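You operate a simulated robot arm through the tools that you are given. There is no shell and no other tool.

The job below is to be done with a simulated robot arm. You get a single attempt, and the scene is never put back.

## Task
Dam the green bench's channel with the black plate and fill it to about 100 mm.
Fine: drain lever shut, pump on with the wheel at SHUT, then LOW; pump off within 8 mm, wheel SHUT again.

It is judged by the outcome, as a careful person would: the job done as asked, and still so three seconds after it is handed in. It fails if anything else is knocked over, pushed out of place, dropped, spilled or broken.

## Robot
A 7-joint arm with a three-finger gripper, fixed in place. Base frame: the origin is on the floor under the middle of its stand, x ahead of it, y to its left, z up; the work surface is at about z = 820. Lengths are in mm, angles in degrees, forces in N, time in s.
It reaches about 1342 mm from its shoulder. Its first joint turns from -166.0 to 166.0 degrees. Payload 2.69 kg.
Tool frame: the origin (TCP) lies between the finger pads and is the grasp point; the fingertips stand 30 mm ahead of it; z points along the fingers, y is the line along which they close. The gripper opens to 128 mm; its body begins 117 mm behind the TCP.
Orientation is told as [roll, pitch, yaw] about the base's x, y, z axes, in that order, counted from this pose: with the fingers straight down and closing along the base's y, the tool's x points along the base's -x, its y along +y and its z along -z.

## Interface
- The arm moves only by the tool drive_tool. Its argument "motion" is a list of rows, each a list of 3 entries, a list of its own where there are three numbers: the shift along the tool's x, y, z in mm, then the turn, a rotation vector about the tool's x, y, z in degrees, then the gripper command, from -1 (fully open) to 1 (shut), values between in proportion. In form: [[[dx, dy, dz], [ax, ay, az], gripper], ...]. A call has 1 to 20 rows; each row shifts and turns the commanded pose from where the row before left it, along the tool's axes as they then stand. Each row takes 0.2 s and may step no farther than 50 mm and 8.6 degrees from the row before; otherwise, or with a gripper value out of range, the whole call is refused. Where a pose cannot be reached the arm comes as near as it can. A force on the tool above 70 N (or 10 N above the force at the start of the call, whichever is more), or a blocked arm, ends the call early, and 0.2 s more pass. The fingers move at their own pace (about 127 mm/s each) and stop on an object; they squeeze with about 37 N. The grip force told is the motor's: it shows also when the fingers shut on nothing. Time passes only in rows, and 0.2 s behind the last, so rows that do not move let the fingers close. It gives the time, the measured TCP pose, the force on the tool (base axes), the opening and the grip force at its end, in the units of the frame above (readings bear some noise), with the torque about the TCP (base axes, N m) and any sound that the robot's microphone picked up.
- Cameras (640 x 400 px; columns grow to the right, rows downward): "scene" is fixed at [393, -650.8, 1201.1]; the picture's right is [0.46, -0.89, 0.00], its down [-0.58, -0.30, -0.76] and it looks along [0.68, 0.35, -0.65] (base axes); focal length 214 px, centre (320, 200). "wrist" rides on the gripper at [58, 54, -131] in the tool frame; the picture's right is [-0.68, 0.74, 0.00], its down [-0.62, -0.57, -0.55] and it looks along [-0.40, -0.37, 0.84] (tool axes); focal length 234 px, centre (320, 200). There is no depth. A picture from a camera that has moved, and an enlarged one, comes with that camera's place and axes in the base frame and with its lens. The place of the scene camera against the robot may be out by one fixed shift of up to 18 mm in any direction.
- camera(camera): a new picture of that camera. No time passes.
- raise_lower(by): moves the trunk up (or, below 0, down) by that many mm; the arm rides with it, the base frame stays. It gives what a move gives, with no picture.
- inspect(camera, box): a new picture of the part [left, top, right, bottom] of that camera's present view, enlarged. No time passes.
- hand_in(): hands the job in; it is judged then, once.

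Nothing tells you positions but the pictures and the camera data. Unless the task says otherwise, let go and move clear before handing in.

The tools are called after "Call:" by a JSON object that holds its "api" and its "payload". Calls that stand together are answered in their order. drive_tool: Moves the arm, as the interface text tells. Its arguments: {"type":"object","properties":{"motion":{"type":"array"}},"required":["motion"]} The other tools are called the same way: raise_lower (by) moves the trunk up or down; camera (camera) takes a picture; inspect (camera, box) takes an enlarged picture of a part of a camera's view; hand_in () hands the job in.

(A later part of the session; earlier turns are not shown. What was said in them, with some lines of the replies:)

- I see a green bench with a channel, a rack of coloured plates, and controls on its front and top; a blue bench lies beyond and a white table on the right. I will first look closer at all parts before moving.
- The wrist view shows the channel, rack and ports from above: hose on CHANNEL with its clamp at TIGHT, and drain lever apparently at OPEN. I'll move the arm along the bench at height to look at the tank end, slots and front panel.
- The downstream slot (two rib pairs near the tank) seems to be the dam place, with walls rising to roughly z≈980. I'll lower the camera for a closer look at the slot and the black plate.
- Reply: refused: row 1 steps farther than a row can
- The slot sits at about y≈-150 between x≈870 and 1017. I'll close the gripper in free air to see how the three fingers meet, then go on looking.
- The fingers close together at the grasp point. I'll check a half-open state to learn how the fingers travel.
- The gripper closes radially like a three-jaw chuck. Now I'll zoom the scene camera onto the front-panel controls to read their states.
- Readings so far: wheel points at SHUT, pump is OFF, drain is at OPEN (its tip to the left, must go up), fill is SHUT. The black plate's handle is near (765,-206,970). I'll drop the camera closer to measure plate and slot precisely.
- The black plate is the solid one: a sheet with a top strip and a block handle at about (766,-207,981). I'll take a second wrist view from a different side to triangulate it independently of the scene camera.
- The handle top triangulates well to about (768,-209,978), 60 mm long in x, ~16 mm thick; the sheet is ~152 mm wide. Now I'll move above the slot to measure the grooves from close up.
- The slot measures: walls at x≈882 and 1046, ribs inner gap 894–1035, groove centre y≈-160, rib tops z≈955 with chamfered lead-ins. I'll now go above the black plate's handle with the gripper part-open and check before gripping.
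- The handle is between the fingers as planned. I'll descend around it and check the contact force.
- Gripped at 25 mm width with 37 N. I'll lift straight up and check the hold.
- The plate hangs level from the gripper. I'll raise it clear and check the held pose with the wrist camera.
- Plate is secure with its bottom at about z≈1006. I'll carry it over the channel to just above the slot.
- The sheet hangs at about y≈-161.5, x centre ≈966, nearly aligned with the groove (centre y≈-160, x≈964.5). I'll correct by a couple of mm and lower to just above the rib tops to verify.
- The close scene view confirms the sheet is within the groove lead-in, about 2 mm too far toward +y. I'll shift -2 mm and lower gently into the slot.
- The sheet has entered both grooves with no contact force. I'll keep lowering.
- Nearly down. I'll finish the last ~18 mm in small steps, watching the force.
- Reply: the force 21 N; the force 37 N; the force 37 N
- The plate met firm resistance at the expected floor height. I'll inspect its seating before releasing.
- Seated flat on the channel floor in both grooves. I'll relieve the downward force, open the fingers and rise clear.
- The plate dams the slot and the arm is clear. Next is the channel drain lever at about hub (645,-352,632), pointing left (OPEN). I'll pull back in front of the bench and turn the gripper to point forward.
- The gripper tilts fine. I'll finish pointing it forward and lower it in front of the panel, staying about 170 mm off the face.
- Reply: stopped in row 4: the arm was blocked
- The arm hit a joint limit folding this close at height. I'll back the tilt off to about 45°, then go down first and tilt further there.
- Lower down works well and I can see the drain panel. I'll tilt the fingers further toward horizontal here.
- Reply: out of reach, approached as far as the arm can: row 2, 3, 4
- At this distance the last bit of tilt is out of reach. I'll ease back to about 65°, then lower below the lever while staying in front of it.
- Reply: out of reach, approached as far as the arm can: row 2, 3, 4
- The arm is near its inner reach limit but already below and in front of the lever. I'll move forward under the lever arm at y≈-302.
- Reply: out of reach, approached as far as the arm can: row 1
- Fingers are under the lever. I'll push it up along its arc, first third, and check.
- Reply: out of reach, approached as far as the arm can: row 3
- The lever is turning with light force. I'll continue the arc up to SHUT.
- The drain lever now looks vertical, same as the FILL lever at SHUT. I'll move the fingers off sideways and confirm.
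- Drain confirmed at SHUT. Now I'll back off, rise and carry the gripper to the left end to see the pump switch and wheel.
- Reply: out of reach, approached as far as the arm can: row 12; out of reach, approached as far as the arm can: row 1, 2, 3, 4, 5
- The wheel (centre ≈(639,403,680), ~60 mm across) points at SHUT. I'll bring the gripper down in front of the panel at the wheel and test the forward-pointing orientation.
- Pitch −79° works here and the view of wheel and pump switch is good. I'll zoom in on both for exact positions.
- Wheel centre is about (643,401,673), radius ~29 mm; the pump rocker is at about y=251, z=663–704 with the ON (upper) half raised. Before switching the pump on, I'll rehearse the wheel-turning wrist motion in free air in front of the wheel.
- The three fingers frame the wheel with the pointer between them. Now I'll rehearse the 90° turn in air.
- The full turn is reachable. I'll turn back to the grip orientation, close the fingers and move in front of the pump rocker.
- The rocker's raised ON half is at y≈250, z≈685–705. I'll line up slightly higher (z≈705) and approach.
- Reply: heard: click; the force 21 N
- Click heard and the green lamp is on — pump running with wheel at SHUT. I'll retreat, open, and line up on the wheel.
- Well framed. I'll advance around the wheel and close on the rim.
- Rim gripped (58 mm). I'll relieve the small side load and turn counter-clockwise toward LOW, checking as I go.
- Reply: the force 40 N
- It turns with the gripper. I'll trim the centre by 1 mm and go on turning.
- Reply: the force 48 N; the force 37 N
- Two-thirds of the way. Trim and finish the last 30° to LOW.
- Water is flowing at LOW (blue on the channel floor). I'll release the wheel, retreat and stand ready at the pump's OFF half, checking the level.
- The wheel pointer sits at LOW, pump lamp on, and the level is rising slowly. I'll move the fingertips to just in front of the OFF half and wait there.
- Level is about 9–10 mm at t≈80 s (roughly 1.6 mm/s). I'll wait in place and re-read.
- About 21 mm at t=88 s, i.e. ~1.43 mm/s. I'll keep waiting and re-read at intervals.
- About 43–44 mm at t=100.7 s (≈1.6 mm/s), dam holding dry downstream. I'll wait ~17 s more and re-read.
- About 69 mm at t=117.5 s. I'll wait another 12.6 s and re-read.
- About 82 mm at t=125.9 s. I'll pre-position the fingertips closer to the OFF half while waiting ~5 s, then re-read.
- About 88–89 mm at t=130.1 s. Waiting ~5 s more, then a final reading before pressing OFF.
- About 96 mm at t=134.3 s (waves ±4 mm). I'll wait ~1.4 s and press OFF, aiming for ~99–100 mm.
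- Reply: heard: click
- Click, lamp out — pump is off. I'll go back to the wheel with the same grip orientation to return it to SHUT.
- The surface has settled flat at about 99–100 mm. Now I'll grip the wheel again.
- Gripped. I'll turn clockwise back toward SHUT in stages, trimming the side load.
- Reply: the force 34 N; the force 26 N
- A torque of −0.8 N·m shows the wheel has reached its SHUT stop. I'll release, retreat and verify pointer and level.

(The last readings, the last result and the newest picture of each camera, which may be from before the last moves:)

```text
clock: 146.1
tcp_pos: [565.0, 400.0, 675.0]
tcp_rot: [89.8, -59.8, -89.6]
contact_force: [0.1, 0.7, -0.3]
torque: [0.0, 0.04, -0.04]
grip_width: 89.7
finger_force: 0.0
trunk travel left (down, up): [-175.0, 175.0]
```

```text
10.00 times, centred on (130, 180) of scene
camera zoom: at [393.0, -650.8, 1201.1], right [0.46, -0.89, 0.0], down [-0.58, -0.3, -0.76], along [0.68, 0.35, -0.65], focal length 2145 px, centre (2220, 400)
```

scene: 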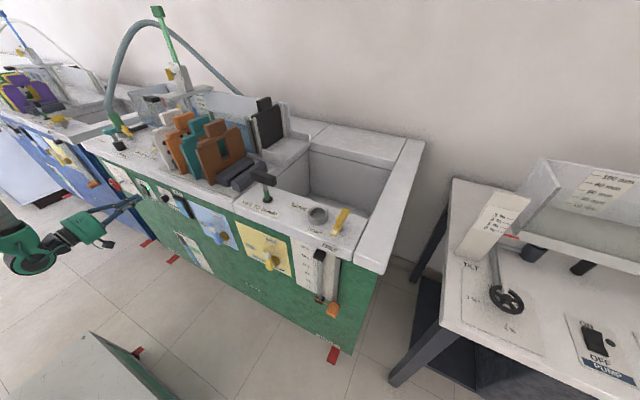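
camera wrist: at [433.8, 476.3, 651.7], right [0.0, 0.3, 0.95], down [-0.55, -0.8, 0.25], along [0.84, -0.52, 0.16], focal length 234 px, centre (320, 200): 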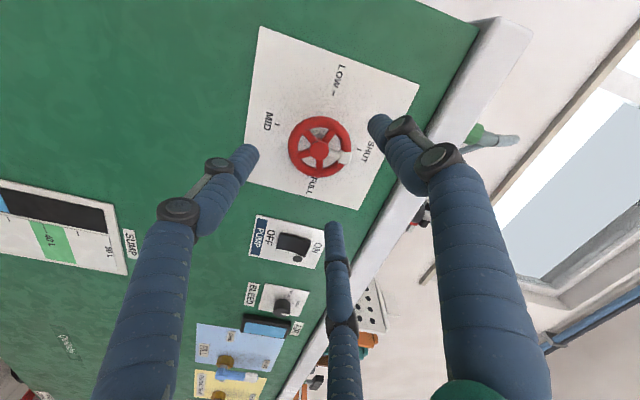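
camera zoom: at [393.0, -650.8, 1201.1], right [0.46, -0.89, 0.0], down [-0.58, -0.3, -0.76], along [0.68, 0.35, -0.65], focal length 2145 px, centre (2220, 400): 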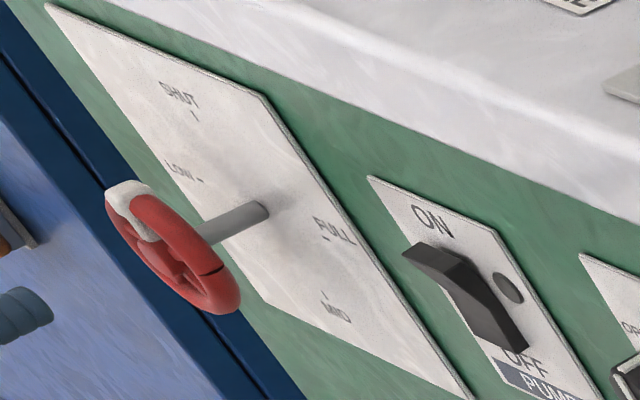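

Wheel is back at SHUT, pump OFF, level flat and steady at about 99–100 mm. I'll withdraw the arm from the panel by the same way it came.

Call:
{"api": "drive_tool", "payload": {"motion": [[[0, 0, -10], [0, 0, -7.5], 1], [[0, 0, 0], [0, 0, -7.5], 1], [[0, 0, 0], [0, 0, -7.5], 1], [[0, 0, 0], [0, 0, -7.5], 1], [[0, 0, 0], [0, 8.5, 0], 1], [[0, 0, 0], [0, 8.5, 0], 1], [[0, 0, 0], [0, 8.5, 0], 1], [[0, 0, 0], [0, 8.5, 0], 1], [[0, 0, 0], [0, 8.5, 0], 1], [[0, 0, 0], [0, 0, 0], 1]]}}

Call:
{"api": "camera", "payload": {"camera": "scene"}}

```text
clock: 148.3
tcp_pos: [555.9, 399.7, 675.7]
tcp_rot: [0.2, -47.3, 0.0]
contact_force: [-0.1, -0.4, -0.2]
torque: [0.02, 0.03, 0.03]
grip_width: 2.1
finger_force: 31.7
trunk travel left (down, up): [-175.0, 175.0]
```

```text
taken
```

scene: 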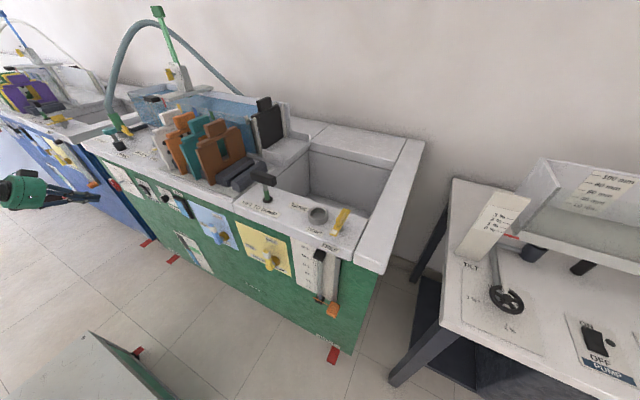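

Call:
{"api": "drive_tool", "payload": {"motion": [[[-28, 0, -31.6], [0, 0, 0], 1], [[-28, 0, -31.6], [0, 0, 0], 1], [[-28, 0, -31.6], [0, 0, 0], 1], [[-28, 0, -31.6], [0, 0, 0], 1], [[-28, 0, -31.6], [0, 0, 0], 1], [[-28, 0, -31.6], [0, 0, 0], 1], [[-28, 0, -31.6], [0, 0, 0], 1], [[0, 0, 0], [0, 0, 0], 1]]}}

Call:
{"api": "camera", "payload": {"camera": "wrist"}}

Call:
{"api": "inspect", "payload": {"camera": "scene", "box": [190, 85, 222, 105]}}

Call:
{"api": "inspect", "payload": {"camera": "scene", "box": [170, 80, 310, 170]}}

```text
clock: 150.1
tcp_pos: [525.8, 399.5, 970.7]
tcp_rot: [0.4, -47.3, -0.1]
contact_force: [-0.9, -0.6, -0.3]
torque: [0.01, 0.02, 0.0]
grip_width: 2.0
finger_force: 31.4
trunk travel left (down, up): [-175.0, 175.0]
```

```text
taken
camera wrist: at [390.3, 453.0, 1016.7], right [0.46, 0.74, 0.5], down [0.01, -0.57, 0.82], along [0.89, -0.37, -0.27], focal length 234 px, centre (320, 200)
```

wrist: 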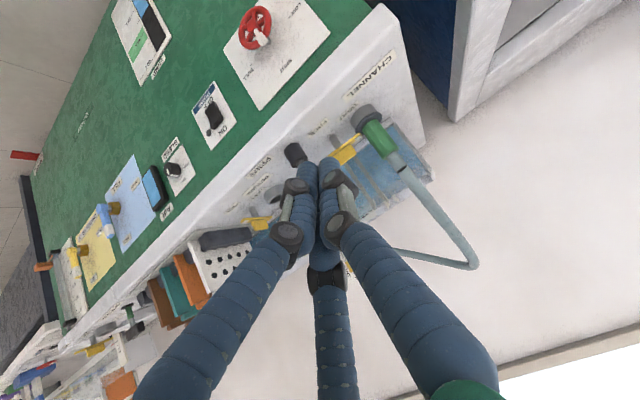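

```text
16.00 times, centred on (206, 95) of scene
camera zoom: at [393.0, -650.8, 1201.1], right [0.46, -0.89, 0.0], down [-0.58, -0.3, -0.76], along [0.68, 0.35, -0.65], focal length 3432 px, centre (2144, 1880)
```

zoom: 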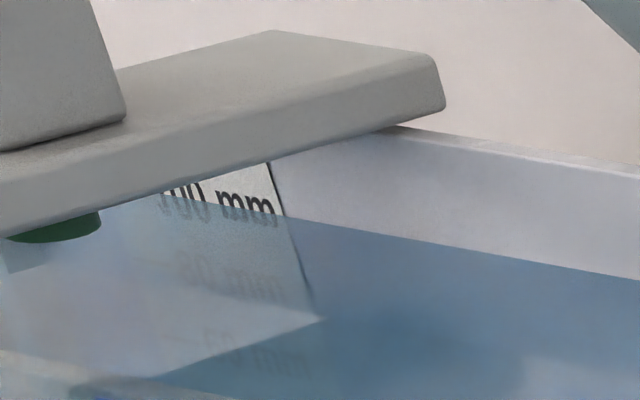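

```text
4.44 times, centred on (240, 125) of scene
camera zoom: at [393.0, -650.8, 1201.1], right [0.46, -0.89, 0.0], down [-0.58, -0.3, -0.76], along [0.68, 0.35, -0.65], focal length 953 px, centre (676, 533)
```

zoom: 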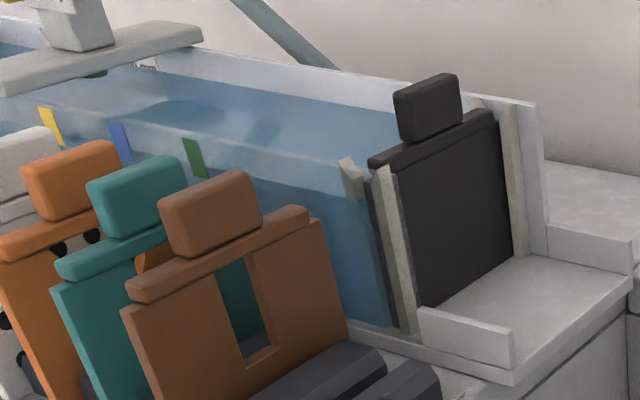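

The black plate dams the slot, the drain lever is at SHUT, the pump is off and the wheel is at SHUT. The water is still, level with the 100 mm mark (I read about 99 mm), and nothing else has moved. The arm is clear, so I'm handing in.

Call:
{"api": "hand_in", "payload": {}}

```text
The job is handed in.
```

The green bench's channel is dammed with the black plate and filled to about 99 mm, read from the scene camera. The job is handed in.

- **Dam:** The black plate is seated in the slot at the tank end. No water showed downstream of it during the fill.
- **Drain lever:** It was at OPEN, so I turned it to SHUT before starting the pump.
- **Pump and wheel:** I switched the pump on with the wheel at SHUT, then turned the wheel to LOW. I switched the pump off at about 99 mm, within the 8 mm limit, and turned the wheel back to SHUT.
- **Level:** The surface settled flat and stayed the same over the last 12 seconds or so before handing in.

The arm is clear of the bench, and I saw nothing else moved or spilled in the final pictures.
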